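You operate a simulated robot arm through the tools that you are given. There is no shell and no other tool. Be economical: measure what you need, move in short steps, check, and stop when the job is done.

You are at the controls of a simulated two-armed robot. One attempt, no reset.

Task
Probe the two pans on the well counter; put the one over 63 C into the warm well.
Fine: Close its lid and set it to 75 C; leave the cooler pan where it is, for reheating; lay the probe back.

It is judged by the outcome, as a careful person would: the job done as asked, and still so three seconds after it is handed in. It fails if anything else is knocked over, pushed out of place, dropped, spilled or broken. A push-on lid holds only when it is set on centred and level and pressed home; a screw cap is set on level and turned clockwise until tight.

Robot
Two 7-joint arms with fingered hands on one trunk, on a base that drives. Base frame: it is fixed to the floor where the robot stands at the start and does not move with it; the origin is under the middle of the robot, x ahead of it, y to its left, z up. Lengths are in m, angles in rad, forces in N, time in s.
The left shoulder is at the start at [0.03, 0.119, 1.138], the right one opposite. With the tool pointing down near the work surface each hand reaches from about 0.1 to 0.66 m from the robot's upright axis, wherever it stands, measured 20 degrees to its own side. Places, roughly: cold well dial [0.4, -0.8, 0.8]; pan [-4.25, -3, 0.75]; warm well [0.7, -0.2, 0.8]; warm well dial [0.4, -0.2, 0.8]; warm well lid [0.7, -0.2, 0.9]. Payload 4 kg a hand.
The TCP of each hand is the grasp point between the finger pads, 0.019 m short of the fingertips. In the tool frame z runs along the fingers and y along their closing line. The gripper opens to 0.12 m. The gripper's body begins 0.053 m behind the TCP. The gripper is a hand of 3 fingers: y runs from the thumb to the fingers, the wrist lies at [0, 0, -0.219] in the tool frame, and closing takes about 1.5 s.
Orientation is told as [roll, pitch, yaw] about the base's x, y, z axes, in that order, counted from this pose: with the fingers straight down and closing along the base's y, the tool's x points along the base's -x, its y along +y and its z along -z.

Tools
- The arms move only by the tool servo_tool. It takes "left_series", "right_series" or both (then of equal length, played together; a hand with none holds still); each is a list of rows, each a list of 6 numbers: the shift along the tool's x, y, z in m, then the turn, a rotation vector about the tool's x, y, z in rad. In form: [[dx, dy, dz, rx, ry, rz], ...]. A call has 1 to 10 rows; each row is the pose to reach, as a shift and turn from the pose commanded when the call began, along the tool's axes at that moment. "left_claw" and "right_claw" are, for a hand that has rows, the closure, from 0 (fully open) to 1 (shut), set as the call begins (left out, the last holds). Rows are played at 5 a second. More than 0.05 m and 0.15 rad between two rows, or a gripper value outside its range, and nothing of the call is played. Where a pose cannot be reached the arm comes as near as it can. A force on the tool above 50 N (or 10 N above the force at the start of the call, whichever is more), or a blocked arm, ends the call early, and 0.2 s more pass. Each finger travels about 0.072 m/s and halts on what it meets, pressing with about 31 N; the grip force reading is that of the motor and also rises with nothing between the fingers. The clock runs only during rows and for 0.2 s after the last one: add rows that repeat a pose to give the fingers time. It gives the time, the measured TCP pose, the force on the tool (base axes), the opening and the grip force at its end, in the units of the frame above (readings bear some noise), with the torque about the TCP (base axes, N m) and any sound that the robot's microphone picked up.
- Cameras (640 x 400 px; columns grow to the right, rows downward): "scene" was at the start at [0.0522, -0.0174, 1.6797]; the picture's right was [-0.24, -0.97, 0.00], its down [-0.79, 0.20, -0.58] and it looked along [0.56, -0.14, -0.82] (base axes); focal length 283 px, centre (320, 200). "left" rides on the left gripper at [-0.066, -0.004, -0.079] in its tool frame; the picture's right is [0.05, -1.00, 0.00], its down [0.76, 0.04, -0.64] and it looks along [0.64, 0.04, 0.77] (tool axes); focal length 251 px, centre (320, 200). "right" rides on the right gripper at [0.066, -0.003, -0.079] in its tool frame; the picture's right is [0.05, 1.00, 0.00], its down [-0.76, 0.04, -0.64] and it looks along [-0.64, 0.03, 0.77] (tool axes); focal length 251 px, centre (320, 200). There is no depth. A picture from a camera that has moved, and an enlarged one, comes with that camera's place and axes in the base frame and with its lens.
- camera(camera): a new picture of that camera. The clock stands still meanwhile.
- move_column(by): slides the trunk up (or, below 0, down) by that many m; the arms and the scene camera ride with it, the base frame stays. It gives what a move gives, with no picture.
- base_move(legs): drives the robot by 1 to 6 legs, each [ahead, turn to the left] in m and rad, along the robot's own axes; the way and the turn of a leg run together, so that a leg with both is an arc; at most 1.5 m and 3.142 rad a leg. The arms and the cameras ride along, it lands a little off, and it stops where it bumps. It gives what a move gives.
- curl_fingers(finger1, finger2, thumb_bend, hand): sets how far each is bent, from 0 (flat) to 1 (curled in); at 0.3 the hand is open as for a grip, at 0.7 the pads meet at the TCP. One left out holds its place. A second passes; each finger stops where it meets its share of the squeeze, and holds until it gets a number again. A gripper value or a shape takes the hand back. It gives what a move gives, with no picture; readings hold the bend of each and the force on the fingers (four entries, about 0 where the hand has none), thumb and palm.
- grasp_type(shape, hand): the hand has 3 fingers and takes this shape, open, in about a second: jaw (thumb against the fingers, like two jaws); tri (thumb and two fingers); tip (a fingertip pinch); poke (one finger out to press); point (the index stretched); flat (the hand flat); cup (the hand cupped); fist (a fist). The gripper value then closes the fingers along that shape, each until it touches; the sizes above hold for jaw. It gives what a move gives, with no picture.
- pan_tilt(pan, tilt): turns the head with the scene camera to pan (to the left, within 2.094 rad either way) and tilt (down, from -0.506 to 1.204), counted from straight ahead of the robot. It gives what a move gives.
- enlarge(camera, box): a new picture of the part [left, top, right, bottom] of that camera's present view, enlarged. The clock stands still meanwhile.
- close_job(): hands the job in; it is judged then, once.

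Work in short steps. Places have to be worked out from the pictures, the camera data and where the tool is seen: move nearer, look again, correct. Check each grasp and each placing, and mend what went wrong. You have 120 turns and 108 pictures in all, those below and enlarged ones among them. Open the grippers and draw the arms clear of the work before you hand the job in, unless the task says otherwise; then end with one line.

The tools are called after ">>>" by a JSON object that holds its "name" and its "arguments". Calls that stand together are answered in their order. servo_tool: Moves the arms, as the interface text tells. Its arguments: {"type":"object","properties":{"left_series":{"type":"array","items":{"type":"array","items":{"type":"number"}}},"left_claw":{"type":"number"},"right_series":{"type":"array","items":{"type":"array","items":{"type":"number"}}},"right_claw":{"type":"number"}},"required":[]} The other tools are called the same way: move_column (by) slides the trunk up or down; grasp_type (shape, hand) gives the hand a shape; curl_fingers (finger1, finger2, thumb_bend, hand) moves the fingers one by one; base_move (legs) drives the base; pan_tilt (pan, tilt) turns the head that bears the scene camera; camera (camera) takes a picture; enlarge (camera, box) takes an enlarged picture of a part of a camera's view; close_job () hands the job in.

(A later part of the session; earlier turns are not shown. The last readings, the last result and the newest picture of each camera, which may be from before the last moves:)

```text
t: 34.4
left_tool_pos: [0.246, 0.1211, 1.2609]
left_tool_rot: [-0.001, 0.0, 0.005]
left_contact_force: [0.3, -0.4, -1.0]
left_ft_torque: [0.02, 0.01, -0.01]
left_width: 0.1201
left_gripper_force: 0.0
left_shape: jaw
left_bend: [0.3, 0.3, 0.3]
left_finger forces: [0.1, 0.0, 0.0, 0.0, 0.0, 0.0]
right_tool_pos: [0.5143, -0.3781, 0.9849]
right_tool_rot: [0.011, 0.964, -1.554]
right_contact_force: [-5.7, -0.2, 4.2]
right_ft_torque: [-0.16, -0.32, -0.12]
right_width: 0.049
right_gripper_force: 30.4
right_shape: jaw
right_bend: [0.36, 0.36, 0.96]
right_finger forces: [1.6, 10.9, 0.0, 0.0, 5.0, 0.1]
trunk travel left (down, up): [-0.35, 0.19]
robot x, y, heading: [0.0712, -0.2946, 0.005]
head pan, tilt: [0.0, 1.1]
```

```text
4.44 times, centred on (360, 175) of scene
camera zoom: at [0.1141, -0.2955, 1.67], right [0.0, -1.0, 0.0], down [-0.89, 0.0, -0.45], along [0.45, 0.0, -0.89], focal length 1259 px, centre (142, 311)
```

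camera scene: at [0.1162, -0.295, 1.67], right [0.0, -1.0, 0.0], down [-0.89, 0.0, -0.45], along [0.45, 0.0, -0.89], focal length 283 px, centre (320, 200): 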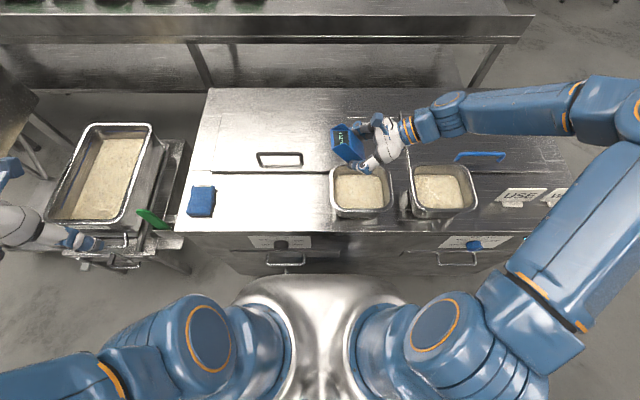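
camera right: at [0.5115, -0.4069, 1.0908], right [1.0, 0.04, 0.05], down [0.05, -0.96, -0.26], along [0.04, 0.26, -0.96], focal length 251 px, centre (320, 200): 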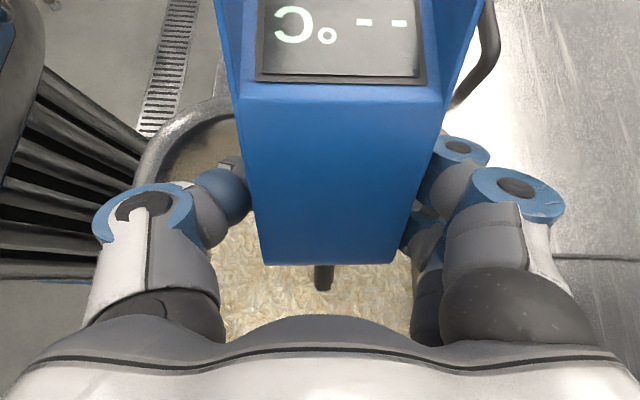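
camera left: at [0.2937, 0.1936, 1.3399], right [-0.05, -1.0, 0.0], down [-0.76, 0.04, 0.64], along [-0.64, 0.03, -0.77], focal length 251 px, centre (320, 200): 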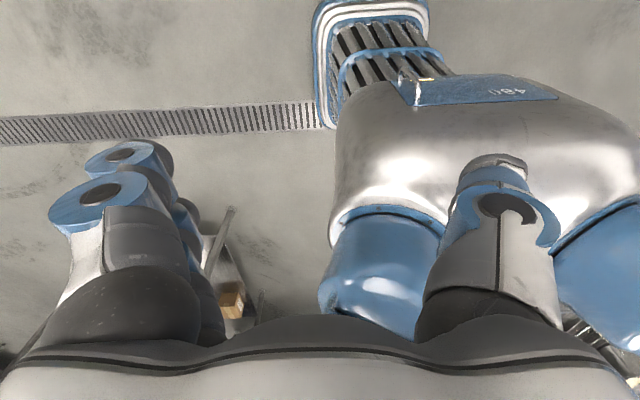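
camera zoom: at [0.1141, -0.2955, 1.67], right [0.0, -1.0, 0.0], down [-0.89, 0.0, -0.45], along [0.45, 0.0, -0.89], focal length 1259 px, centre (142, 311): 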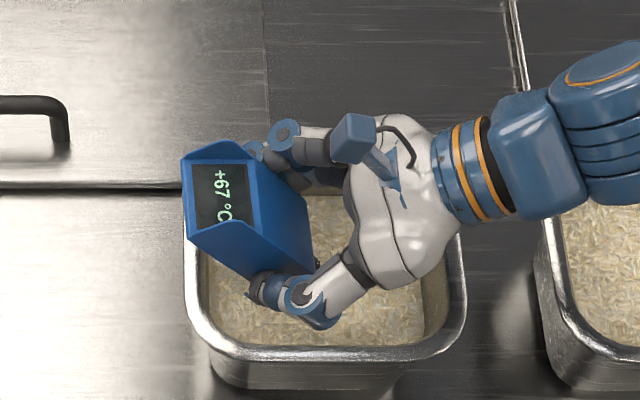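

Pan 1 is steadily +67 °C. I lift and go to pan 2, 0.247 m to the right.

>>> {"name": "servo_tool", "arguments": {"right_series": [[0.0335, -0.003, -0.0231, 0, 0, 0], [0.067, -0.006, -0.0463, 0, 0, 0], [0.1, -0.01, -0.07, 0, 0, 0], [0.076, -0.01, -0.105, 0, 0, 0], [0.052, -0.01, -0.14, 0, 0, 0], [0.029, -0.01, -0.173, 0, 0, 0], [0.005, -0.01, -0.207, 0, 0, 0], [-0.018, -0.01, -0.24, 0, 0, 0], [-0.04, -0.01, -0.272, 0, 0, 0], [-0.04, -0.01, -0.272, 0, 0, 0]]}}

>>> {"name": "enlarge", "arguments": {"camera": "scene", "box": [320, 110, 520, 240]}}

>>> {"name": "camera", "arguments": {"camera": "right"}}

```text
t: 36.6
left_tool_pos: [0.2461, 0.1217, 1.2605]
left_tool_rot: [0.0, 0.0, 0.006]
left_contact_force: [0.1, -0.3, -0.8]
left_ft_torque: [0.02, 0.01, 0.0]
left_width: 0.1199
left_gripper_force: 0.0
left_shape: jaw
left_bend: [0.3, 0.3, 0.3]
left_finger forces: [0.0, 0.0, 0.0, 0.0, 0.0, 0.0]
right_tool_pos: [0.5042, -0.6248, 1.1054]
right_tool_rot: [0.011, 0.963, -1.557]
right_contact_force: [0.7, -0.5, -1.9]
right_ft_torque: [0.02, -0.01, 0.02]
right_width: 0.0488
right_gripper_force: 30.7
right_shape: jaw
right_bend: [0.36, 0.36, 0.96]
right_finger forces: [1.9, 2.3, 0.0, 0.0, 4.2, 0.0]
trunk travel left (down, up): [-0.35, 0.19]
robot x, y, heading: [0.0705, -0.3001, 0.003]
head pan, tilt: [0.0, 1.1]
```

```text
3.08 times, centred on (420, 175) of scene
camera zoom: at [0.1157, -0.295, 1.67], right [0.0, -1.0, 0.0], down [-0.89, 0.0, -0.45], along [0.45, 0.0, -0.89], focal length 872 px, centre (12, 277)
```

zoom: 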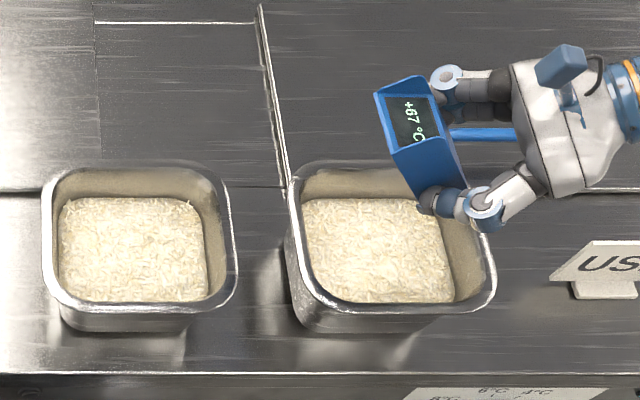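

```text
74 pictures are left
camera right: at [0.501, -0.6534, 1.2039], right [1.0, 0.04, 0.05], down [0.05, -0.96, -0.26], along [0.04, 0.26, -0.96], focal length 251 px, centre (320, 200)
```

right: 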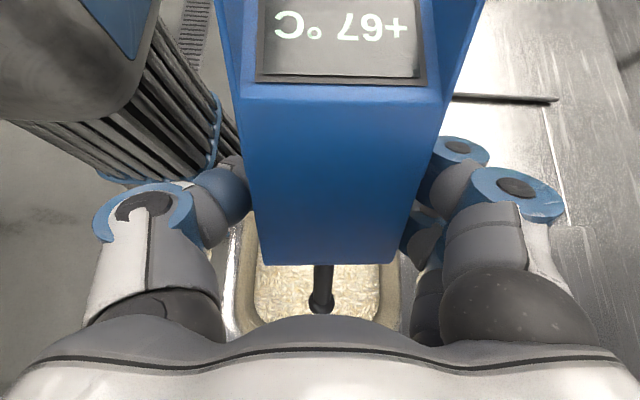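

Pan 2 rice centre is about (0.52,-0.656); tip is centred within 1 cm. I descend 0.12 m into it and hold.

>>> {"name": "servo_tool", "arguments": {"right_series": [[-0.025, 0, 0.027, 0, 0, 0], [-0.053, 0, 0.045, 0, 0, 0], [-0.0695, 0, 0.058, 0, 0, 0], [-0.08, 0, 0.066, 0, 0, 0], [-0.0868, 0, 0.0712, 0, 0, 0], [-0.0931, 0, 0.0765, 0, 0, 0], [-0.0931, 0, 0.0765, 0, 0, 0], [-0.0931, 0, 0.0765, 0, 0, 0], [-0.0931, 0, 0.0765, 0, 0, 0], [-0.0931, 0, 0.0765, 0, 0, 0]]}}

>>> {"name": "enlarge", "arguments": {"camera": "scene", "box": [360, 110, 520, 230]}}

```text
t: 38.8
left_tool_pos: [0.2469, 0.1223, 1.2603]
left_tool_rot: [0.002, 0.001, 0.004]
left_contact_force: [0.2, 0.8, -0.8]
left_ft_torque: [-0.02, 0.0, -0.01]
left_width: 0.1198
left_gripper_force: 0.1
left_shape: jaw
left_bend: [0.3, 0.3, 0.3]
left_finger forces: [0.1, 0.0, 0.1, 0.0, 0.1, 0.1]
right_tool_pos: [0.5056, -0.6157, 0.986]
right_tool_rot: [0.011, 0.965, -1.558]
right_contact_force: [-1.2, -0.4, -0.4]
right_ft_torque: [0.01, -0.01, 0.0]
right_width: 0.0488
right_gripper_force: 30.8
right_shape: jaw
right_bend: [0.36, 0.36, 0.96]
right_finger forces: [1.9, 2.2, 0.1, 0.0, 4.0, 0.0]
trunk travel left (down, up): [-0.35, 0.19]
robot x, y, heading: [0.0676, -0.2957, 0.003]
head pan, tilt: [0.0, 1.1]
```

```text
3.33 times, centred on (440, 170) of scene
camera zoom: at [0.1156, -0.2958, 1.67], right [0.0, -1.0, 0.0], down [-0.89, 0.0, -0.45], along [0.45, 0.0, -0.89], focal length 944 px, centre (-80, 300)
```

zoom: 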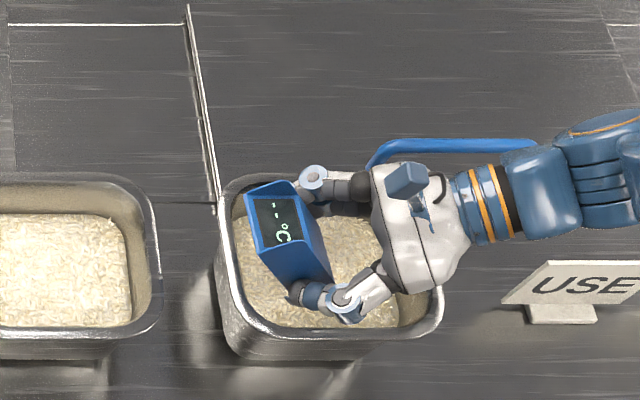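

"--" again; I go 3 mm deeper and hold for two seconds.

>>> {"name": "servo_tool", "arguments": {"right_series": [[-0.0025, 0, 0.0017, 0, 0, 0], [-0.0025, 0, 0.0017, 0, 0, 0], [-0.0025, 0, 0.0017, 0, 0, 0], [-0.0025, 0, 0.0017, 0, 0, 0], [-0.0025, 0, 0.0017, 0, 0, 0], [-0.0025, 0, 0.0017, 0, 0, 0], [-0.0025, 0, 0.0017, 0, 0, 0], [-0.0025, 0, 0.0017, 0, 0, 0], [-0.0025, 0, 0.0017, 0, 0, 0], [-0.0025, 0, 0.0017, 0, 0, 0]]}}

>>> {"name": "enlarge", "arguments": {"camera": "scene", "box": [360, 110, 520, 230]}}

```text
t: 41.0
left_tool_pos: [0.2463, 0.122, 1.2616]
left_tool_rot: [0.0, -0.001, 0.006]
left_contact_force: [0.0, -0.3, -0.4]
left_ft_torque: [-0.03, 0.0, 0.0]
left_width: 0.1201
left_gripper_force: 0.0
left_shape: jaw
left_bend: [0.3, 0.3, 0.3]
left_finger forces: [0.0, 0.0, 0.1, 0.0, 0.1, 0.0]
right_tool_pos: [0.5061, -0.6161, 0.9824]
right_tool_rot: [0.011, 0.965, -1.557]
right_contact_force: [0.0, -0.5, -0.8]
right_ft_torque: [-0.02, 0.02, 0.01]
right_width: 0.0489
right_gripper_force: 30.8
right_shape: jaw
right_bend: [0.36, 0.36, 0.96]
right_finger forces: [1.8, 2.2, 0.0, 0.1, 4.0, 0.1]
trunk travel left (down, up): [-0.35, 0.19]
robot x, y, heading: [0.0716, -0.297, 0.005]
head pan, tilt: [0.0, 1.1]
```

```text
3.33 times, centred on (440, 170) of scene
camera zoom: at [0.1157, -0.2958, 1.67], right [0.0, -1.0, 0.0], down [-0.89, 0.0, -0.45], along [0.45, 0.0, -0.89], focal length 944 px, centre (-80, 300)
```

zoom: 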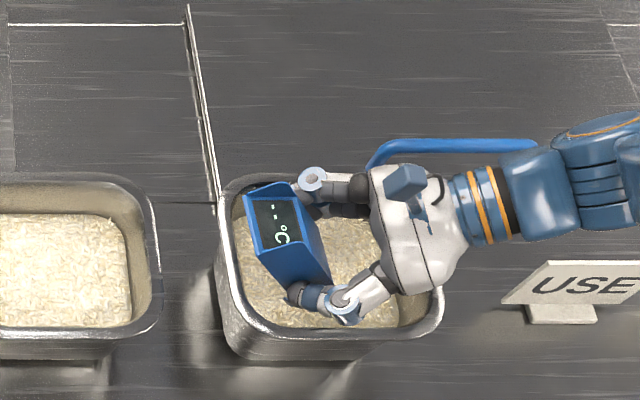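

Still measuring (pan 1 took ~4 s too); hold longer.

>>> {"name": "servo_tool", "arguments": {"right_series": [[0, 0, 0, 0, 0, 0], [0, 0, 0, 0, 0, 0], [0, 0, 0, 0, 0, 0], [0, 0, 0, 0, 0, 0], [0, 0, 0, 0, 0, 0], [0, 0, 0, 0, 0, 0], [0, 0, 0, 0, 0, 0], [0, 0, 0, 0, 0, 0], [0, 0, 0, 0, 0, 0], [0, 0, 0, 0, 0, 0]]}}

>>> {"name": "enlarge", "arguments": {"camera": "scene", "box": [360, 110, 520, 230]}}

```text
t: 43.2
left_tool_pos: [0.2464, 0.1212, 1.2608]
left_tool_rot: [-0.001, 0.001, 0.005]
left_contact_force: [-0.4, -0.3, -0.2]
left_ft_torque: [0.0, 0.04, 0.01]
left_width: 0.1198
left_gripper_force: 0.1
left_shape: jaw
left_bend: [0.3, 0.3, 0.3]
left_finger forces: [0.1, 0.1, 0.0, 0.0, 0.0, 0.1]
right_tool_pos: [0.507, -0.6158, 0.9835]
right_tool_rot: [0.01, 0.966, -1.557]
right_contact_force: [-0.2, -0.5, -1.4]
right_ft_torque: [-0.01, 0.03, -0.02]
right_width: 0.0487
right_gripper_force: 30.9
right_shape: jaw
right_bend: [0.36, 0.36, 0.96]
right_finger forces: [1.9, 2.2, 0.1, 0.1, 4.1, 0.0]
trunk travel left (down, up): [-0.35, 0.19]
robot x, y, heading: [0.0671, -0.2978, 0.005]
head pan, tilt: [0.0, 1.1]
```

```text
3.33 times, centred on (440, 170) of scene
camera zoom: at [0.1157, -0.2958, 1.67], right [0.0, -1.0, 0.0], down [-0.89, 0.0, -0.45], along [0.45, 0.0, -0.89], focal length 944 px, centre (-80, 300)
```

zoom: 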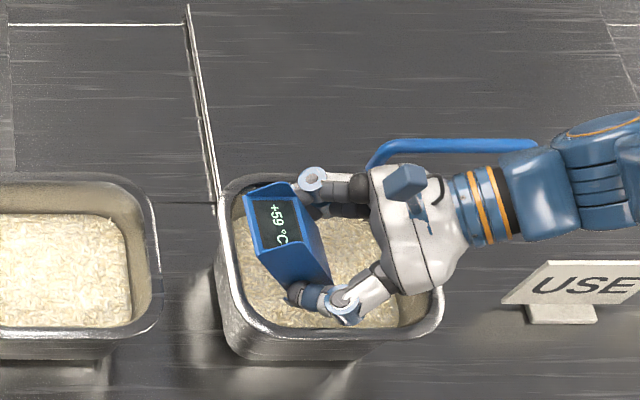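

Pan 2 reads +59 °C, so pan 1 (+67) is the one. I lift out and carry the probe back, untilting on the way.

>>> {"name": "servo_tool", "arguments": {"right_series": [[0.04, 0, -0.0277, 0, 0, 0], [0.08, 0, -0.0553, 0, 0, 0], [0.12, -0.003, -0.083, 0, 0, 0], [0.1444, -0.006, -0.0456, 0, -0.1, 0], [0.17, -0.009, -0.0086, 0, -0.22, 0], [0.1956, -0.012, 0.0284, 0, -0.34, 0], [0.2212, -0.015, 0.0654, 0, -0.47, 0], [0.2468, -0.018, 0.1024, 0, -0.6, 0], [0.2724, -0.021, 0.1394, 0, -0.73, 0], [0.298, -0.024, 0.1764, 0, -0.85, 0]]}}

```text
t: 45.4
left_tool_pos: [0.2464, 0.1243, 1.2599]
left_tool_rot: [-0.001, -0.002, 0.004]
left_contact_force: [-0.4, -0.1, 0.1]
left_ft_torque: [-0.03, -0.03, 0.03]
left_width: 0.1199
left_gripper_force: 0.1
left_shape: jaw
left_bend: [0.3, 0.3, 0.3]
left_finger forces: [0.0, 0.0, 0.1, 0.1, 0.0, 0.0]
right_tool_pos: [0.4813, -0.2986, 1.1274]
right_tool_rot: [0.007, 0.11, -1.564]
right_contact_force: [-0.5, 0.4, -0.7]
right_ft_torque: [-0.03, 0.01, -0.01]
right_width: 0.0487
right_gripper_force: 31.5
right_shape: jaw
right_bend: [0.36, 0.36, 0.96]
right_finger forces: [1.8, 2.1, 0.0, 0.0, 4.0, 0.0]
trunk travel left (down, up): [-0.35, 0.19]
robot x, y, heading: [0.0705, -0.2964, 0.006]
head pan, tilt: [0.0, 1.1]
```

Continuing to above the original spot and lowering to z≈0.975.

>>> {"name": "servo_tool", "arguments": {"right_series": [[0.04, 0, 0.0, 0, -0.05, 0], [0.08, 0.001, 0.02, 0, -0.105, 0], [0.12, 0.002, 0.04, 0, -0.105, 0], [0.145, 0.002, 0.08, 0, -0.105, 0], [0.1525, 0.002, 0.125, 0, -0.105, 0], [0.1525, 0.002, 0.168, 0, -0.105, 0], [0.1525, 0.002, 0.168, 0, -0.105, 0]]}}

>>> {"name": "enlarge", "arguments": {"camera": "scene", "box": [180, 130, 340, 260]}}

```text
t: 47.0
left_tool_pos: [0.2467, 0.1202, 1.2622]
left_tool_rot: [0.001, 0.001, 0.004]
left_contact_force: [0.2, 0.0, 0.1]
left_ft_torque: [0.0, 0.03, 0.04]
left_width: 0.1197
left_gripper_force: 0.1
left_shape: jaw
left_bend: [0.3, 0.3, 0.3]
left_finger forces: [0.0, 0.0, 0.0, 0.0, 0.0, 0.1]
right_tool_pos: [0.4805, -0.1302, 0.9781]
right_tool_rot: [0.008, 0.009, -1.568]
right_contact_force: [1.0, -0.3, -1.2]
right_ft_torque: [-0.03, 0.03, 0.01]
right_width: 0.0488
right_gripper_force: 30.7
right_shape: jaw
right_bend: [0.36, 0.36, 0.96]
right_finger forces: [1.7, 2.2, 0.0, 0.1, 3.7, 0.1]
trunk travel left (down, up): [-0.35, 0.19]
robot x, y, heading: [0.074, -0.2995, 0.005]
head pan, tilt: [0.0, 1.1]
```

```text
3.08 times, centred on (260, 195) of scene
camera zoom: at [0.1152, -0.2963, 1.67], right [0.0, -1.0, 0.0], down [-0.89, 0.0, -0.45], along [0.45, 0.0, -0.89], focal length 872 px, centre (505, 215)
```

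zoom: 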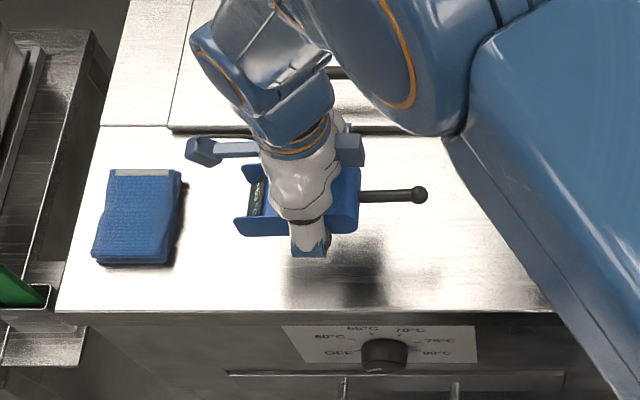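

Lowering the last 68 mm to where I picked it up.

>>> {"name": "servo_tool", "arguments": {"right_series": [[0.001, 0.0025, 0.03, 0, 0, 0], [0.001, 0.0025, 0.055, 0, 0, 0], [0.001, 0.0025, 0.064, 0, 0, 0], [0.001, 0.0025, 0.068, 0, 0, 0], [0.001, 0.0025, 0.068, 0, 0, 0]]}}

```text
t: 48.2
left_tool_pos: [0.2466, 0.121, 1.2605]
left_tool_rot: [-0.001, 0.001, 0.007]
left_contact_force: [0.4, 0.6, 0.4]
left_ft_torque: [0.0, 0.0, -0.03]
left_width: 0.1198
left_gripper_force: 0.1
left_shape: jaw
left_bend: [0.3, 0.3, 0.3]
left_finger forces: [0.1, 0.0, 0.0, 0.1, 0.1, 0.0]
right_tool_pos: [0.4844, -0.1299, 0.9088]
right_tool_rot: [0.006, 0.008, -1.568]
right_contact_force: [0.1, 0.0, -0.8]
right_ft_torque: [0.01, 0.01, -0.01]
right_width: 0.0489
right_gripper_force: 30.5
right_shape: jaw
right_bend: [0.36, 0.36, 0.96]
right_finger forces: [1.7, 2.1, 0.1, 0.0, 3.8, 0.1]
trunk travel left (down, up): [-0.35, 0.19]
robot x, y, heading: [0.0709, -0.2982, 0.007]
head pan, tilt: [0.0, 1.1]
```

No contact yet; 2 mm lower.

>>> {"name": "servo_tool", "arguments": {"right_series": [[0, 0, 0.001, 0, 0, 0], [0, 0, 0.002, 0, 0, 0], [0, 0, 0.002, 0, 0, 0]]}}

```text
t: 49.0
left_tool_pos: [0.2463, 0.1214, 1.2609]
left_tool_rot: [0.0, 0.001, 0.004]
left_contact_force: [0.0, -0.1, -0.4]
left_ft_torque: [-0.01, 0.01, 0.02]
left_width: 0.12
left_gripper_force: 0.1
left_shape: jaw
left_bend: [0.3, 0.3, 0.3]
left_finger forces: [0.0, 0.0, 0.0, 0.0, 0.1, 0.0]
right_tool_pos: [0.4854, -0.1305, 0.9087]
right_tool_rot: [0.007, 0.009, -1.565]
right_contact_force: [0.2, -0.4, -1.5]
right_ft_torque: [-0.03, -0.05, -0.01]
right_width: 0.0488
right_gripper_force: 31.2
right_shape: jaw
right_bend: [0.36, 0.36, 0.96]
right_finger forces: [1.7, 2.1, 0.0, 0.0, 3.8, 0.0]
trunk travel left (down, up): [-0.35, 0.19]
robot x, y, heading: [0.0722, -0.2993, 0.007]
head pan, tilt: [0.0, 1.1]
```

>>> {"name": "servo_tool", "arguments": {"right_series": [[0, 0, 0.001, 0, 0, 0], [0, 0, 0.003, 0, 0, 0], [0, 0, 0.003, 0, 0, 0]]}}

>>> {"name": "camera", "arguments": {"camera": "right"}}

```text
t: 49.8
left_tool_pos: [0.247, 0.1223, 1.2603]
left_tool_rot: [0.001, 0.001, 0.007]
left_contact_force: [0.0, 0.2, 1.5]
left_ft_torque: [0.0, -0.02, 0.0]
left_width: 0.1197
left_gripper_force: 0.0
left_shape: jaw
left_bend: [0.3, 0.3, 0.3]
left_finger forces: [0.1, 0.0, 0.2, 0.0, 0.0, 0.1]
right_tool_pos: [0.4867, -0.128, 0.9044]
right_tool_rot: [0.007, 0.008, -1.567]
right_contact_force: [0.9, 0.5, -0.7]
right_ft_torque: [0.01, -0.01, -0.02]
right_width: 0.0485
right_gripper_force: 30.6
right_shape: jaw
right_bend: [0.36, 0.36, 0.96]
right_finger forces: [1.6, 2.1, 0.1, 0.0, 3.8, 0.0]
trunk travel left (down, up): [-0.35, 0.19]
robot x, y, heading: [0.0718, -0.2949, 0.008]
head pan, tilt: [0.0, 1.1]
```

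```text
69 pictures are left
camera right: at [0.4816, -0.0648, 0.9835], right [1.0, 0.06, 0.01], down [0.04, -0.77, 0.64], along [0.04, -0.64, -0.77], focal length 251 px, centre (320, 200)
```

right: 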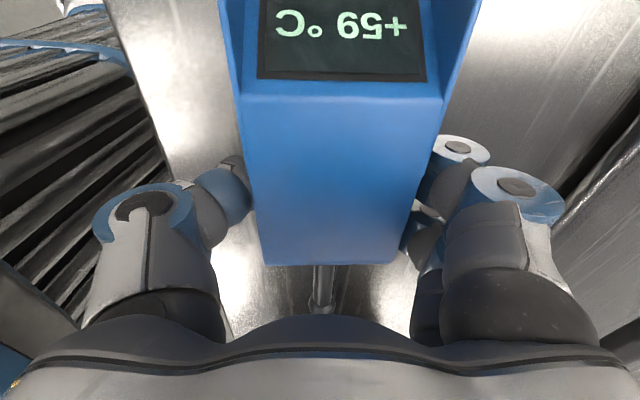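

Still free; lowering in fine steps until it touches.

>>> {"name": "servo_tool", "arguments": {"right_series": [[0, 0, 0.001, 0, 0, 0], [0, 0, 0.002, 0, 0, 0], [0, 0, 0.003, 0, 0, 0], [0, 0, 0.003, 0, 0, 0]]}}

```text
t: 50.8
left_tool_pos: [0.2458, 0.1213, 1.2612]
left_tool_rot: [0.0, 0.0, 0.006]
left_contact_force: [-0.9, 1.4, 0.5]
left_ft_torque: [0.03, 0.01, 0.0]
left_width: 0.1198
left_gripper_force: 0.0
left_shape: jaw
left_bend: [0.3, 0.3, 0.3]
left_finger forces: [0.0, 0.0, 0.0, 0.1, 0.0, 0.0]
right_tool_pos: [0.4857, -0.1291, 0.9034]
right_tool_rot: [0.007, 0.009, -1.567]
right_contact_force: [-0.4, -2.0, 4.9]
right_ft_torque: [-0.05, -0.19, 0.02]
right_width: 0.0492
right_gripper_force: 31.0
right_shape: jaw
right_bend: [0.36, 0.35, 0.96]
right_finger forces: [2.2, 5.4, 0.1, 0.1, 4.2, 0.1]
trunk travel left (down, up): [-0.35, 0.19]
robot x, y, heading: [0.0703, -0.2961, 0.002]
head pan, tilt: [0.0, 1.1]
```

Contact of 5 N: it is resting. I open while easing up a few mm.

>>> {"name": "servo_tool", "arguments": {"right_series": [[0, 0, 0, 0, 0, 0], [0, 0, -0.002, 0, 0, 0], [0, 0, -0.005, 0, 0, 0], [0, 0, -0.005, 0, 0, 0], [0, 0, -0.005, 0, 0, 0], [0, 0, -0.005, 0, 0, 0], [0, 0, -0.005, 0, 0, 0], [0, 0, -0.005, 0, 0, 0]], "right_claw": 0}}

>>> {"name": "camera", "arguments": {"camera": "right"}}

```text
t: 52.6
left_tool_pos: [0.2464, 0.1214, 1.2614]
left_tool_rot: [0.0, 0.0, 0.005]
left_contact_force: [0.9, -0.3, -0.4]
left_ft_torque: [-0.01, 0.01, 0.0]
left_width: 0.12
left_gripper_force: 0.0
left_shape: jaw
left_bend: [0.3, 0.3, 0.3]
left_finger forces: [0.0, 0.0, 0.1, 0.1, 0.0, 0.1]
right_tool_pos: [0.4842, -0.1282, 0.9068]
right_tool_rot: [0.008, 0.008, -1.566]
right_contact_force: [-1.0, 0.9, 0.2]
right_ft_torque: [0.0, -0.01, 0.01]
right_width: 0.1199
right_gripper_force: 0.1
right_shape: jaw
right_bend: [0.3, 0.3, 0.3]
right_finger forces: [0.0, 0.1, 0.0, 0.0, 0.1, 0.1]
trunk travel left (down, up): [-0.35, 0.19]
robot x, y, heading: [0.072, -0.2965, 0.01]
head pan, tilt: [0.0, 1.1]
```

```text
68 pictures are left
camera right: at [0.4813, -0.0646, 0.9855], right [1.0, 0.06, 0.01], down [0.04, -0.77, 0.64], along [0.04, -0.64, -0.77], focal length 251 px, centre (320, 200)
```

right: 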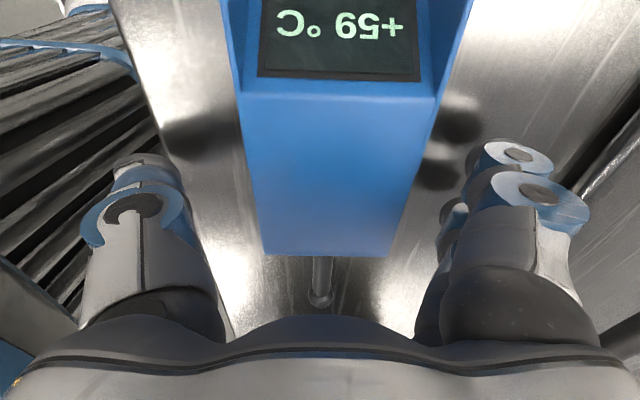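

The probe lies back in place. I lift the right hand and withdraw it to the right, while the left hand comes toward the lid handle with a 90° yaw (closing along x).

>>> {"name": "servo_tool", "arguments": {"right_series": [[0, 0, -0.045, 0, 0, 0], [0, 0, -0.09, 0, 0, 0], [0, 0, -0.135, 0, 0, 0], [0, 0, -0.18, 0, 0, 0], [-0.04, -0.01, -0.2, 0, 0, -0.14], [-0.08, -0.02, -0.22, 0, 0, -0.28], [-0.125, -0.03, -0.23, 0, 0, -0.42], [-0.17, -0.04, -0.24, 0, 0, -0.56], [-0.215, -0.06, -0.24, 0, 0, -0.7], [-0.26, -0.08, -0.24, 0, 0, -0.84]]}}

>>> {"name": "enlarge", "arguments": {"camera": "scene", "box": [180, 70, 420, 280]}}

```text
t: 54.8
left_tool_pos: [0.2457, 0.1186, 1.262]
left_tool_rot: [0.001, 0.0, 0.005]
left_contact_force: [-0.7, -0.1, 0.1]
left_ft_torque: [-0.02, 0.02, 0.0]
left_width: 0.12
left_gripper_force: 0.1
left_shape: jaw
left_bend: [0.3, 0.3, 0.3]
left_finger forces: [0.0, 0.1, 0.0, 0.0, 0.0, 0.1]
right_tool_pos: [0.4038, -0.3925, 1.1441]
right_tool_rot: [0.014, 0.002, -0.723]
right_contact_force: [0.0, 0.5, 0.7]
right_ft_torque: [-0.01, 0.01, 0.0]
right_width: 0.1201
right_gripper_force: 0.1
right_shape: jaw
right_bend: [0.3, 0.3, 0.3]
right_finger forces: [0.0, 0.0, 0.0, 0.1, 0.0, 0.0]
trunk travel left (down, up): [-0.35, 0.19]
robot x, y, heading: [0.0743, -0.2938, 0.001]
head pan, tilt: [0.0, 1.1]
```

```text
1.90 times, centred on (300, 175) of scene
camera zoom: at [0.1144, -0.298, 1.67], right [0.0, -1.0, 0.0], down [-0.89, 0.0, -0.45], along [0.45, 0.0, -0.89], focal length 540 px, centre (358, 248)
```

zoom: 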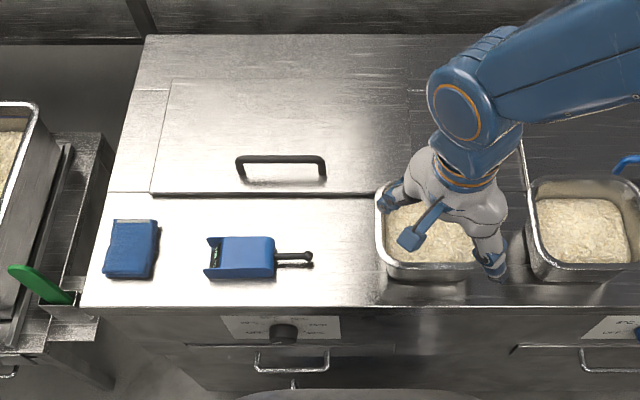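

Now the left hand goes above the lid handle (≈(0.64,-0.17,0.945)) and the right hand clears out.

>>> {"name": "servo_tool", "arguments": {"left_series": [[-0.036, -0.026, 0.005, 0, 0, -0.14], [-0.072, -0.052, 0.01, 0, 0, -0.28], [-0.108, -0.078, 0.02, 0, 0, -0.42], [-0.144, -0.104, 0.03, 0, 0, -0.56], [-0.18, -0.13, 0.04, 0, 0, -0.7], [-0.216, -0.156, 0.05, 0, 0, -0.84], [-0.252, -0.182, 0.06, 0, 0, -0.98], [-0.288, -0.208, 0.07, 0, 0, -1.12], [-0.324, -0.234, 0.08, 0, 0, -1.26], [-0.36, -0.26, 0.09, 0, 0, -1.4]], "right_series": [[0, -0.04, -0.01, 0, 0, 0], [0, -0.08, -0.02, 0, 0, 0], [-0.01, -0.12, -0.03, 0, 0, 0], [-0.01, -0.16, -0.04, 0, 0, 0], [-0.02, -0.2, -0.05, 0, 0, 0], [-0.02, -0.24, -0.06, 0, 0, 0], [-0.02, -0.25, -0.06, 0, 0, 0], [-0.02, -0.25, -0.06, 0, 0, 0], [-0.02, -0.25, -0.06, 0, 0, 0], [-0.02, -0.25, -0.06, 0, 0, 0]]}}

>>> {"name": "camera", "arguments": {"camera": "scene"}}

>>> {"name": "camera", "arguments": {"camera": "left"}}

```text
t: 57.0
left_tool_pos: [0.6092, -0.1369, 1.168]
left_tool_rot: [-0.001, -0.002, 1.406]
left_contact_force: [0.4, 0.0, 0.3]
left_ft_torque: [0.05, 0.04, 0.0]
left_width: 0.1198
left_gripper_force: 0.1
left_shape: jaw
left_bend: [0.3, 0.3, 0.3]
left_finger forces: [0.0, 0.0, 0.0, 0.0, 0.0, 0.1]
right_tool_pos: [0.2672, -0.6037, 1.2103]
right_tool_rot: [0.012, 0.006, -0.726]
right_contact_force: [0.8, -0.2, -1.4]
right_ft_torque: [0.03, 0.0, 0.01]
right_width: 0.1196
right_gripper_force: 0.0
right_shape: jaw
right_bend: [0.3, 0.3, 0.3]
right_finger forces: [0.0, 0.0, 0.0, 0.0, 0.0, 0.0]
right hand out of reach, approached as far as the arm can: row 4, 5, 6, 7, 8, 9, 10
trunk travel left (down, up): [-0.35, 0.19]
robot x, y, heading: [0.0731, -0.2983, 0.007]
head pan, tilt: [0.0, 1.1]
```

```text
66 pictures are left
camera scene: at [0.1178, -0.2982, 1.6699], right [0.0, -1.0, 0.0], down [-0.89, 0.0, -0.45], along [0.45, 0.0, -0.89], focal length 283 px, centre (320, 200)
```

scene: 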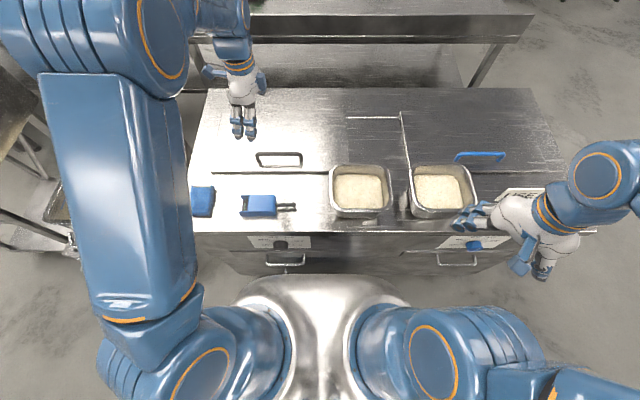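

```text
65 pictures are left
camera left: at [0.624, -0.0745, 1.2478], right [0.98, -0.22, 0.0], down [-0.17, -0.75, 0.64], along [-0.14, -0.63, -0.77], focal length 251 px, centre (320, 200)
```

left: 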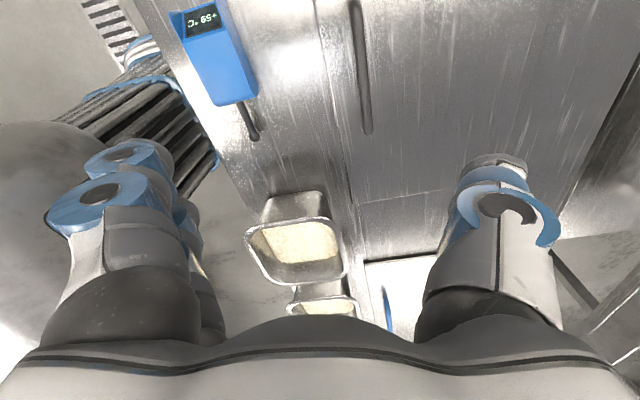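

Handle ≈ x 0.645, y -0.10 to -0.22. I finish the yaw, centre over it and come down to z≈1.0 for a look.

>>> {"name": "servo_tool", "arguments": {"left_series": [[0.012, -0.02, 0.02, 0, 0, -0.08], [0.0237, -0.0404, 0.05, 0, 0, -0.165], [0.0237, -0.0404, 0.09, 0, 0, -0.165], [0.0237, -0.0404, 0.13, 0, 0, -0.165], [0.0237, -0.0404, 0.168, 0, 0, -0.165], [0.0237, -0.0404, 0.168, 0, 0, -0.165]]}}

>>> {"name": "camera", "arguments": {"camera": "left"}}

>>> {"name": "enlarge", "arguments": {"camera": "scene", "box": [180, 60, 380, 240]}}

```text
t: 58.4
left_tool_pos: [0.6436, -0.1675, 1.0016]
left_tool_rot: [0.0, 0.001, 1.57]
left_contact_force: [0.8, 1.0, 0.3]
left_ft_torque: [-0.01, -0.02, -0.02]
left_width: 0.1199
left_gripper_force: 0.2
left_shape: jaw
left_bend: [0.3, 0.3, 0.3]
left_finger forces: [0.1, 0.0, 0.2, 0.1, 0.0, 0.1]
right_tool_pos: [0.2664, -0.6016, 1.2124]
right_tool_rot: [0.011, 0.002, -0.727]
right_contact_force: [-0.1, 0.5, 0.5]
right_ft_torque: [0.01, 0.03, 0.02]
right_width: 0.1202
right_gripper_force: 0.0
right_shape: jaw
right_bend: [0.3, 0.3, 0.3]
right_finger forces: [0.0, 0.1, 0.0, 0.0, 0.0, 0.0]
trunk travel left (down, up): [-0.35, 0.19]
robot x, y, heading: [0.0708, -0.2964, 0.008]
head pan, tilt: [0.0, 1.1]
```

```text
64 pictures are left
camera left: at [0.6482, -0.1018, 1.0807], right [1.0, -0.06, 0.0], down [-0.04, -0.76, 0.64], along [-0.04, -0.64, -0.77], focal length 251 px, centre (320, 200)
```

left: 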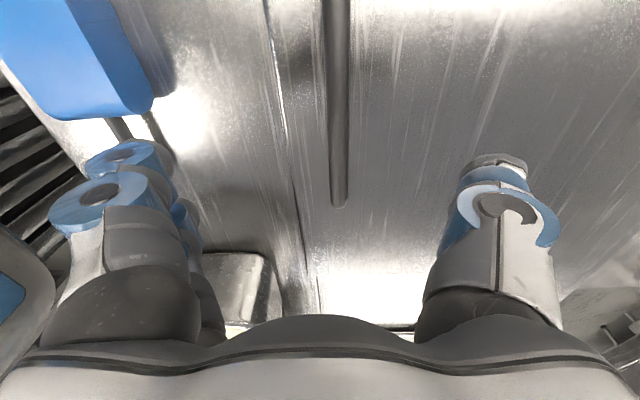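

```text
2.22 times, centred on (280, 150) of scene
camera zoom: at [0.1152, -0.2963, 1.67], right [0.0, -1.0, 0.0], down [-0.89, 0.0, -0.45], along [0.45, 0.0, -0.89], focal length 630 px, centre (409, 311)
```

zoom: 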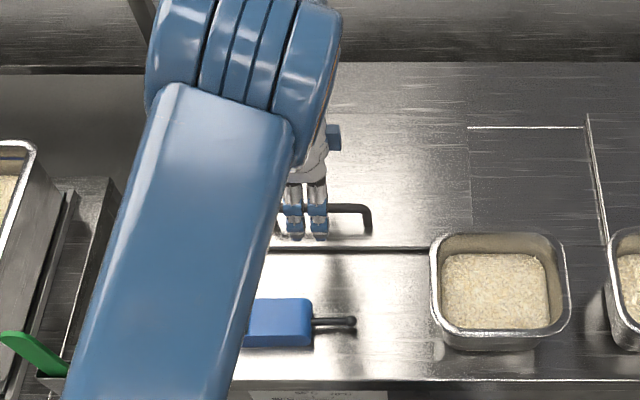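

Bar is at x≈0.653. I shift 9 mm forward, descend to z≈0.945 and close on it.

>>> {"name": "servo_tool", "arguments": {"left_series": [[0, -0.009, 0.015, 0, 0, 0], [0, -0.009, 0.03, 0, 0, 0], [0, -0.009, 0.045, 0, 0, 0], [0, -0.009, 0.056, 0, 0, 0], [0, -0.009, 0.056, 0, 0, 0]]}}

>>> {"name": "servo_tool", "arguments": {"left_series": [[0, 0, 0, 0, 0, 0], [0, 0, 0, 0, 0, 0], [0, 0, 0, 0, 0, 0], [0, 0, 0, 0, 0, 0], [0, 0, 0, 0, 0, 0], [0, 0, 0, 0, 0, 0], [0, 0, 0, 0, 0, 0], [0, 0, 0, 0, 0, 0], [0, 0, 0, 0, 0, 0]], "left_claw": 1}}

>>> {"name": "camera", "arguments": {"camera": "left"}}

```text
t: 59.6
left_tool_pos: [0.6515, -0.1667, 0.9474]
left_tool_rot: [0.0, 0.0, 1.569]
left_contact_force: [-0.7, 0.0, -0.2]
left_ft_torque: [0.01, 0.01, -0.02]
left_width: 0.1202
left_gripper_force: 0.1
left_shape: jaw
left_bend: [0.3, 0.3, 0.3]
left_finger forces: [0.2, 0.0, 0.1, 0.0, 0.1, 0.0]
right_tool_pos: [0.2661, -0.6018, 1.2121]
right_tool_rot: [0.01, 0.001, -0.727]
right_contact_force: [0.2, -0.6, -0.3]
right_ft_torque: [-0.01, 0.0, 0.02]
right_width: 0.1202
right_gripper_force: 0.0
right_shape: jaw
right_bend: [0.3, 0.3, 0.3]
right_finger forces: [0.0, 0.0, 0.0, 0.0, 0.0, 0.0]
trunk travel left (down, up): [-0.35, 0.19]
robot x, y, heading: [0.0724, -0.2971, 0.003]
head pan, tilt: [0.0, 1.1]
```

```text
t: 61.6
left_tool_pos: [0.6513, -0.1674, 0.9484]
left_tool_rot: [-0.003, 0.0, 1.569]
left_contact_force: [-3.9, 1.8, 20.3]
left_ft_torque: [0.05, -0.03, 0.0]
left_width: 0.0048
left_gripper_force: 30.9
left_shape: jaw
left_bend: [0.75, 0.75, 0.81]
left_finger forces: [15.1, 14.7, 0.0, 0.0, 26.8, 0.0]
right_tool_pos: [0.2646, -0.6017, 1.2127]
right_tool_rot: [0.012, 0.003, -0.727]
right_contact_force: [-0.6, 1.2, -0.3]
right_ft_torque: [0.0, -0.03, 0.0]
right_width: 0.1202
right_gripper_force: 0.0
right_shape: jaw
right_bend: [0.3, 0.3, 0.3]
right_finger forces: [0.1, 0.0, 0.1, 0.0, 0.0, 0.0]
trunk travel left (down, up): [-0.35, 0.19]
robot x, y, heading: [0.0723, -0.2966, 0.009]
head pan, tilt: [0.0, 1.1]
```

```text
62 pictures are left
camera left: at [0.6556, -0.1022, 1.0288], right [1.0, -0.06, 0.0], down [-0.04, -0.76, 0.64], along [-0.03, -0.64, -0.77], focal length 251 px, centre (320, 200)
```

left: 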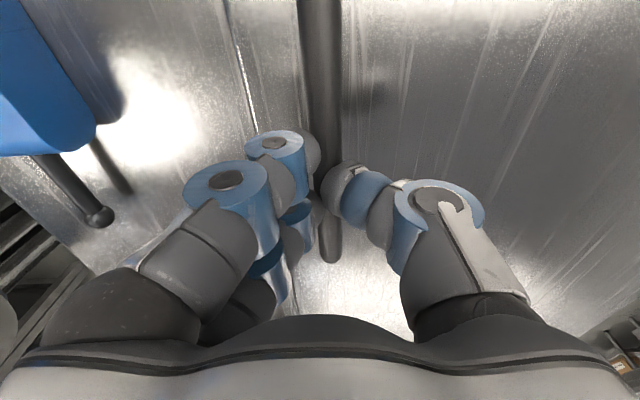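

The upward 20 N suggests the pads pinch only the top of the bar. I open a bit, lower 13 mm and close again.

>>> {"name": "servo_tool", "arguments": {"left_series": [[0, 0, 0, 0, 0, 0], [0, 0, 0, 0, 0, 0], [0, 0, 0, 0, 0, 0], [0, 0, 0.006, 0, 0, 0], [0, 0, 0.013, 0, 0, 0], [0, 0, 0.013, 0, 0, 0]], "left_claw": 0.5}}

>>> {"name": "servo_tool", "arguments": {"left_series": [[0, 0, 0, 0, 0, 0], [0, 0, 0, 0, 0, 0], [0, 0, 0, 0, 0, 0], [0, 0, 0, 0, 0, 0], [0, 0, 0, 0, 0, 0], [0, 0, 0, 0, 0, 0], [0, 0, 0, 0, 0, 0]], "left_claw": 1}}

>>> {"name": "camera", "arguments": {"camera": "left"}}

```text
t: 63.0
left_tool_pos: [0.6523, -0.167, 0.9347]
left_tool_rot: [0.001, -0.001, 1.57]
left_contact_force: [0.9, 0.3, -0.6]
left_ft_torque: [0.0, -0.02, -0.01]
left_width: 0.0596
left_gripper_force: 0.1
left_shape: jaw
left_bend: [0.34, 0.34, 0.95]
left_finger forces: [0.0, 0.1, 0.0, 0.0, 0.0, 0.0]
right_tool_pos: [0.2673, -0.6012, 1.212]
right_tool_rot: [0.01, 0.001, -0.726]
right_contact_force: [0.2, -0.5, 0.2]
right_ft_torque: [0.0, 0.0, 0.03]
right_width: 0.1199
right_gripper_force: 0.0
right_shape: jaw
right_bend: [0.3, 0.3, 0.3]
right_finger forces: [0.1, 0.0, 0.1, 0.0, 0.0, 0.0]
trunk travel left (down, up): [-0.35, 0.19]
robot x, y, heading: [0.0679, -0.2985, 0.007]
head pan, tilt: [0.0, 1.1]
```

```text
t: 64.6
left_tool_pos: [0.6519, -0.1669, 0.9345]
left_tool_rot: [0.003, 0.001, 1.568]
left_contact_force: [-2.1, -0.9, -7.9]
left_ft_torque: [-0.01, 0.08, 0.0]
left_width: 0.0072
left_gripper_force: 31.0
left_shape: jaw
left_bend: [0.77, 0.77, 0.83]
left_finger forces: [13.8, 13.7, 0.0, 0.0, 26.3, 0.0]
right_tool_pos: [0.2674, -0.6023, 1.2116]
right_tool_rot: [0.01, 0.003, -0.725]
right_contact_force: [-0.3, -0.4, 0.6]
right_ft_torque: [-0.04, -0.01, 0.02]
right_width: 0.1202
right_gripper_force: 0.0
right_shape: jaw
right_bend: [0.3, 0.3, 0.3]
right_finger forces: [0.0, 0.0, 0.0, 0.0, 0.1, 0.1]
trunk travel left (down, up): [-0.35, 0.19]
robot x, y, heading: [0.0691, -0.2956, 0.004]
head pan, tilt: [0.0, 1.1]
```

```text
61 pictures are left
camera left: at [0.6571, -0.1018, 1.0133], right [1.0, -0.06, 0.0], down [-0.04, -0.76, 0.64], along [-0.04, -0.64, -0.77], focal length 251 px, centre (320, 200)
```

left: 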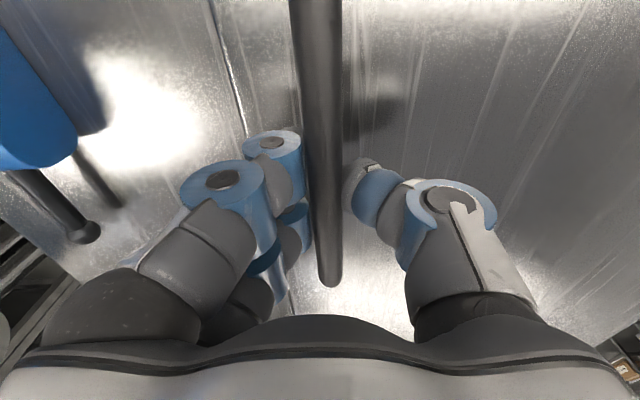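

Fingers are now hooked under the bar. I lift along an assumed arc (hinge at the rear) by about 0.15 rad and watch the force.

>>> {"name": "servo_tool", "arguments": {"left_series": [[0, -0.003, -0.012, 0, 0, 0], [0, -0.006, -0.023, 0, 0, 0], [0, -0.01, -0.034, 0, 0, 0], [0, -0.01, -0.034, 0, 0, 0]]}}

>>> {"name": "camera", "arguments": {"camera": "left"}}

>>> {"name": "camera", "arguments": {"camera": "scene"}}

```text
t: 65.6
left_tool_pos: [0.6619, -0.1664, 0.9685]
left_tool_rot: [0.0, -0.001, 1.572]
left_contact_force: [-10.2, 1.7, -7.9]
left_ft_torque: [0.0, 0.26, 0.03]
left_width: 0.0066
left_gripper_force: 30.9
left_shape: jaw
left_bend: [0.77, 0.77, 0.82]
left_finger forces: [13.0, 12.9, 0.0, 0.1, 25.2, 0.0]
right_tool_pos: [0.2654, -0.6016, 1.2111]
right_tool_rot: [0.011, 0.003, -0.726]
right_contact_force: [-0.7, 0.8, 1.0]
right_ft_torque: [0.0, 0.02, 0.01]
right_width: 0.1199
right_gripper_force: 0.0
right_shape: jaw
right_bend: [0.3, 0.3, 0.3]
right_finger forces: [0.0, 0.0, 0.1, 0.0, 0.0, 0.1]
trunk travel left (down, up): [-0.35, 0.19]
robot x, y, heading: [0.0707, -0.2964, 0.008]
head pan, tilt: [0.0, 1.1]
```

```text
60 pictures are left
camera left: at [0.6663, -0.1019, 1.0475], right [1.0, -0.05, 0.0], down [-0.04, -0.76, 0.64], along [-0.04, -0.64, -0.77], focal length 251 px, centre (320, 200)
```

left: 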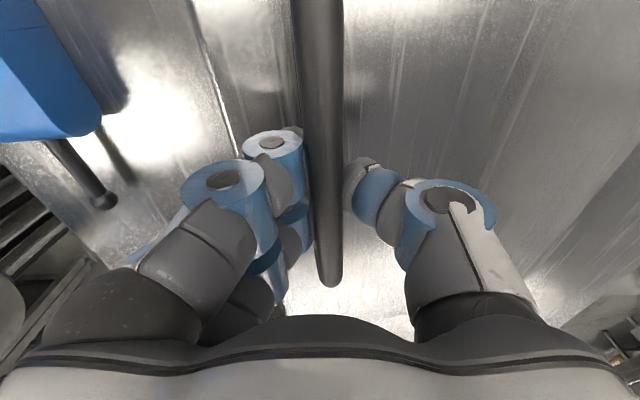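

```text
59 pictures are left
camera scene: at [0.1151, -0.2954, 1.67], right [0.0, -1.0, 0.0], down [-0.89, 0.0, -0.45], along [0.45, 0.0, -0.89], focal length 283 px, centre (320, 200)
```

scene: 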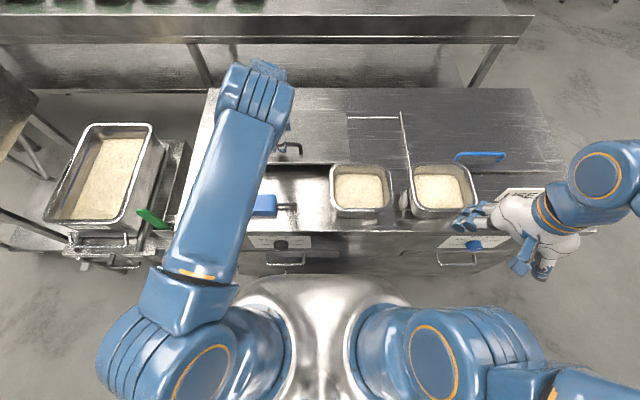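

The lid hinges up as expected; the backward force says I push slightly too far forward. I continue upward with less forward motion.

>>> {"name": "servo_tool", "arguments": {"left_series": [[0, -0.001, -0.012, 0, 0, 0], [0, -0.003, -0.024, 0, 0, 0], [0, -0.006, -0.036, 0, 0, 0], [0, -0.01, -0.048, 0, 0, 0], [0, -0.014, -0.06, 0, 0, 0], [0, -0.014, -0.06, 0, 0, 0]]}}

>>> {"name": "camera", "arguments": {"camera": "left"}}

```text
t: 67.0
left_tool_pos: [0.6826, -0.1661, 1.0231]
left_tool_rot: [0.004, -0.001, 1.57]
left_contact_force: [24.7, 1.1, -28.8]
left_ft_torque: [-0.02, 0.15, 0.03]
left_width: 0.0069
left_gripper_force: 30.9
left_shape: jaw
left_bend: [0.77, 0.77, 0.76]
left_finger forces: [7.2, 7.3, 0.0, 0.1, 40.3, 0.1]
right_tool_pos: [0.2736, -0.6014, 1.2099]
right_tool_rot: [0.007, 0.007, -0.724]
right_contact_force: [0.7, -0.4, 0.2]
right_ft_torque: [0.02, -0.02, -0.02]
right_width: 0.1202
right_gripper_force: 0.0
right_shape: jaw
right_bend: [0.3, 0.3, 0.3]
right_finger forces: [0.0, 0.0, 0.0, 0.1, 0.0, 0.1]
trunk travel left (down, up): [-0.35, 0.19]
robot x, y, heading: [0.0705, -0.3012, 0.01]
head pan, tilt: [0.0, 1.1]
```

```text
58 pictures are left
camera left: at [0.6871, -0.1018, 1.1037], right [1.0, -0.05, 0.0], down [-0.04, -0.76, 0.64], along [-0.04, -0.64, -0.77], focal length 251 px, centre (320, 200)
```

left: 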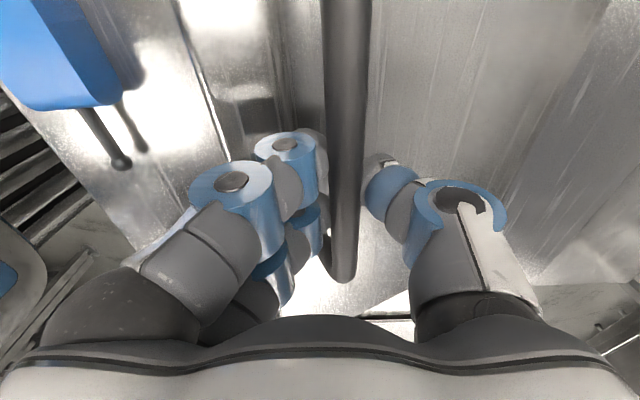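

The forces fit a hinge at about (0.908, 0.895), r≈0.26. I follow that arc to about 0.72 rad opening, pitching the hand so the fingers lean forward.

>>> {"name": "servo_tool", "arguments": {"left_series": [[0, -0.0154, -0.008, 0.06, 0, 0], [0, -0.0258, -0.0227, 0.16, 0, 0], [0, -0.0373, -0.0368, 0.26, 0, 0], [0, -0.0515, -0.0518, 0.38, 0, 0], [0, -0.067, -0.0656, 0.5, 0, 0], [0, -0.067, -0.0656, 0.5, 0, 0]]}}

>>> {"name": "camera", "arguments": {"camera": "scene"}}

>>> {"name": "camera", "arguments": {"camera": "left"}}

```text
t: 68.4
left_tool_pos: [0.745, -0.1668, 1.0964]
left_tool_rot: [-0.506, 0.0, 1.571]
left_contact_force: [-2.3, -0.4, 8.1]
left_ft_torque: [0.02, -0.03, -0.03]
left_width: 0.0055
left_gripper_force: 31.1
left_shape: jaw
left_bend: [0.8, 0.8, 0.92]
left_finger forces: [0.0, 7.2, 0.0, 0.0, 0.0, 0.0]
right_tool_pos: [0.2687, -0.6019, 1.2114]
right_tool_rot: [0.011, 0.004, -0.726]
right_contact_force: [-0.5, -0.3, -0.2]
right_ft_torque: [0.0, 0.05, 0.0]
right_width: 0.1199
right_gripper_force: 0.1
right_shape: jaw
right_bend: [0.3, 0.3, 0.3]
right_finger forces: [0.0, 0.0, 0.0, 0.0, 0.0, 0.1]
trunk travel left (down, up): [-0.35, 0.19]
robot x, y, heading: [0.0734, -0.2985, 0.004]
head pan, tilt: [0.0, 1.1]
```

```text
57 pictures are left
camera scene: at [0.1181, -0.296, 1.6702], right [0.0, -1.0, 0.0], down [-0.89, 0.0, -0.45], along [0.45, 0.0, -0.89], focal length 283 px, centre (320, 200)
```

scene: 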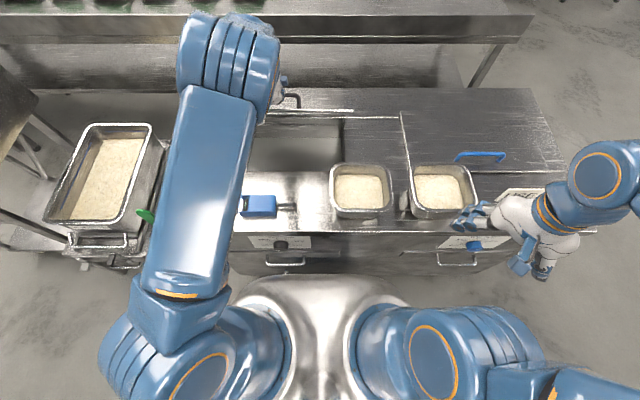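

```text
56 pictures are left
camera left: at [0.7113, -0.1027, 1.1667], right [0.87, -0.06, 0.48], down [-0.35, -0.76, 0.54], along [0.34, -0.64, -0.69], focal length 251 px, centre (320, 200)
```

left: 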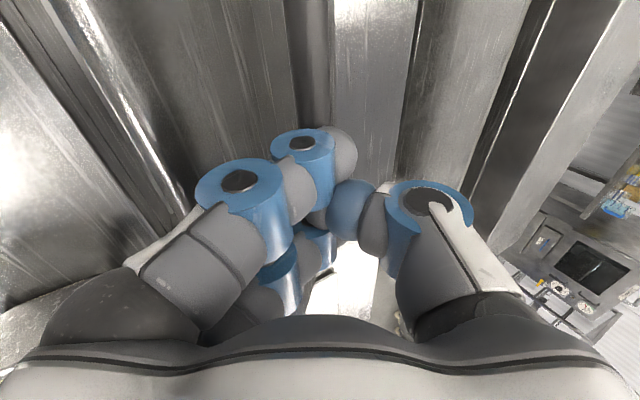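

The fingers seem to have slipped off the bar, yet the lid stays up. I look closer.

>>> {"name": "enlarge", "arguments": {"camera": "scene", "box": [200, 70, 420, 220]}}

```text
2.67 times, centred on (310, 145) of scene
camera zoom: at [0.1181, -0.296, 1.6702], right [0.0, -1.0, 0.0], down [-0.89, 0.0, -0.45], along [0.45, 0.0, -0.89], focal length 756 px, centre (347, 347)
```

zoom: 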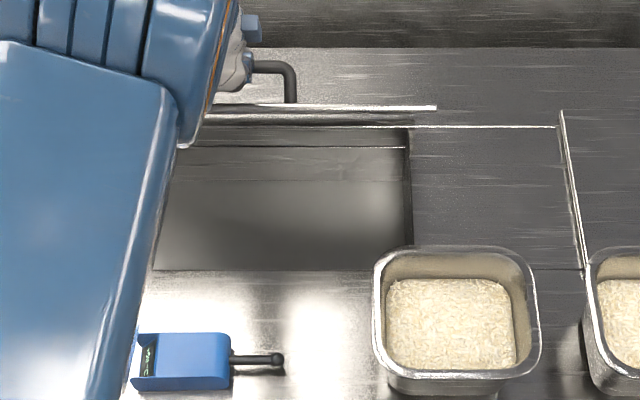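

>>> {"name": "enlarge", "arguments": {"camera": "left", "box": [220, 60, 460, 280]}}

```text
1.82 times, centred on (340, 170) of left
camera zoom: at [0.7113, -0.1027, 1.1667], right [0.87, -0.06, 0.48], down [-0.35, -0.76, 0.54], along [0.34, -0.64, -0.69], focal length 457 px, centre (284, 254)
```

zoom: 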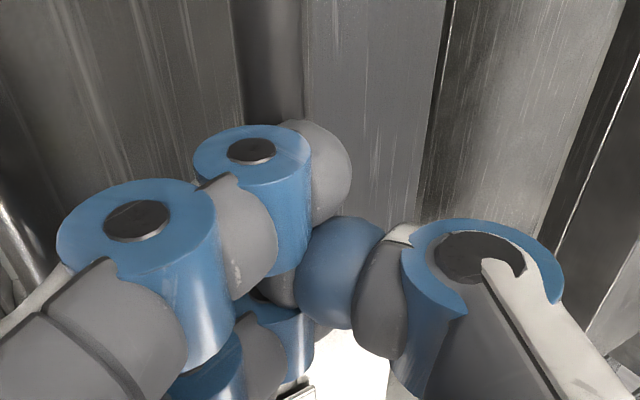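

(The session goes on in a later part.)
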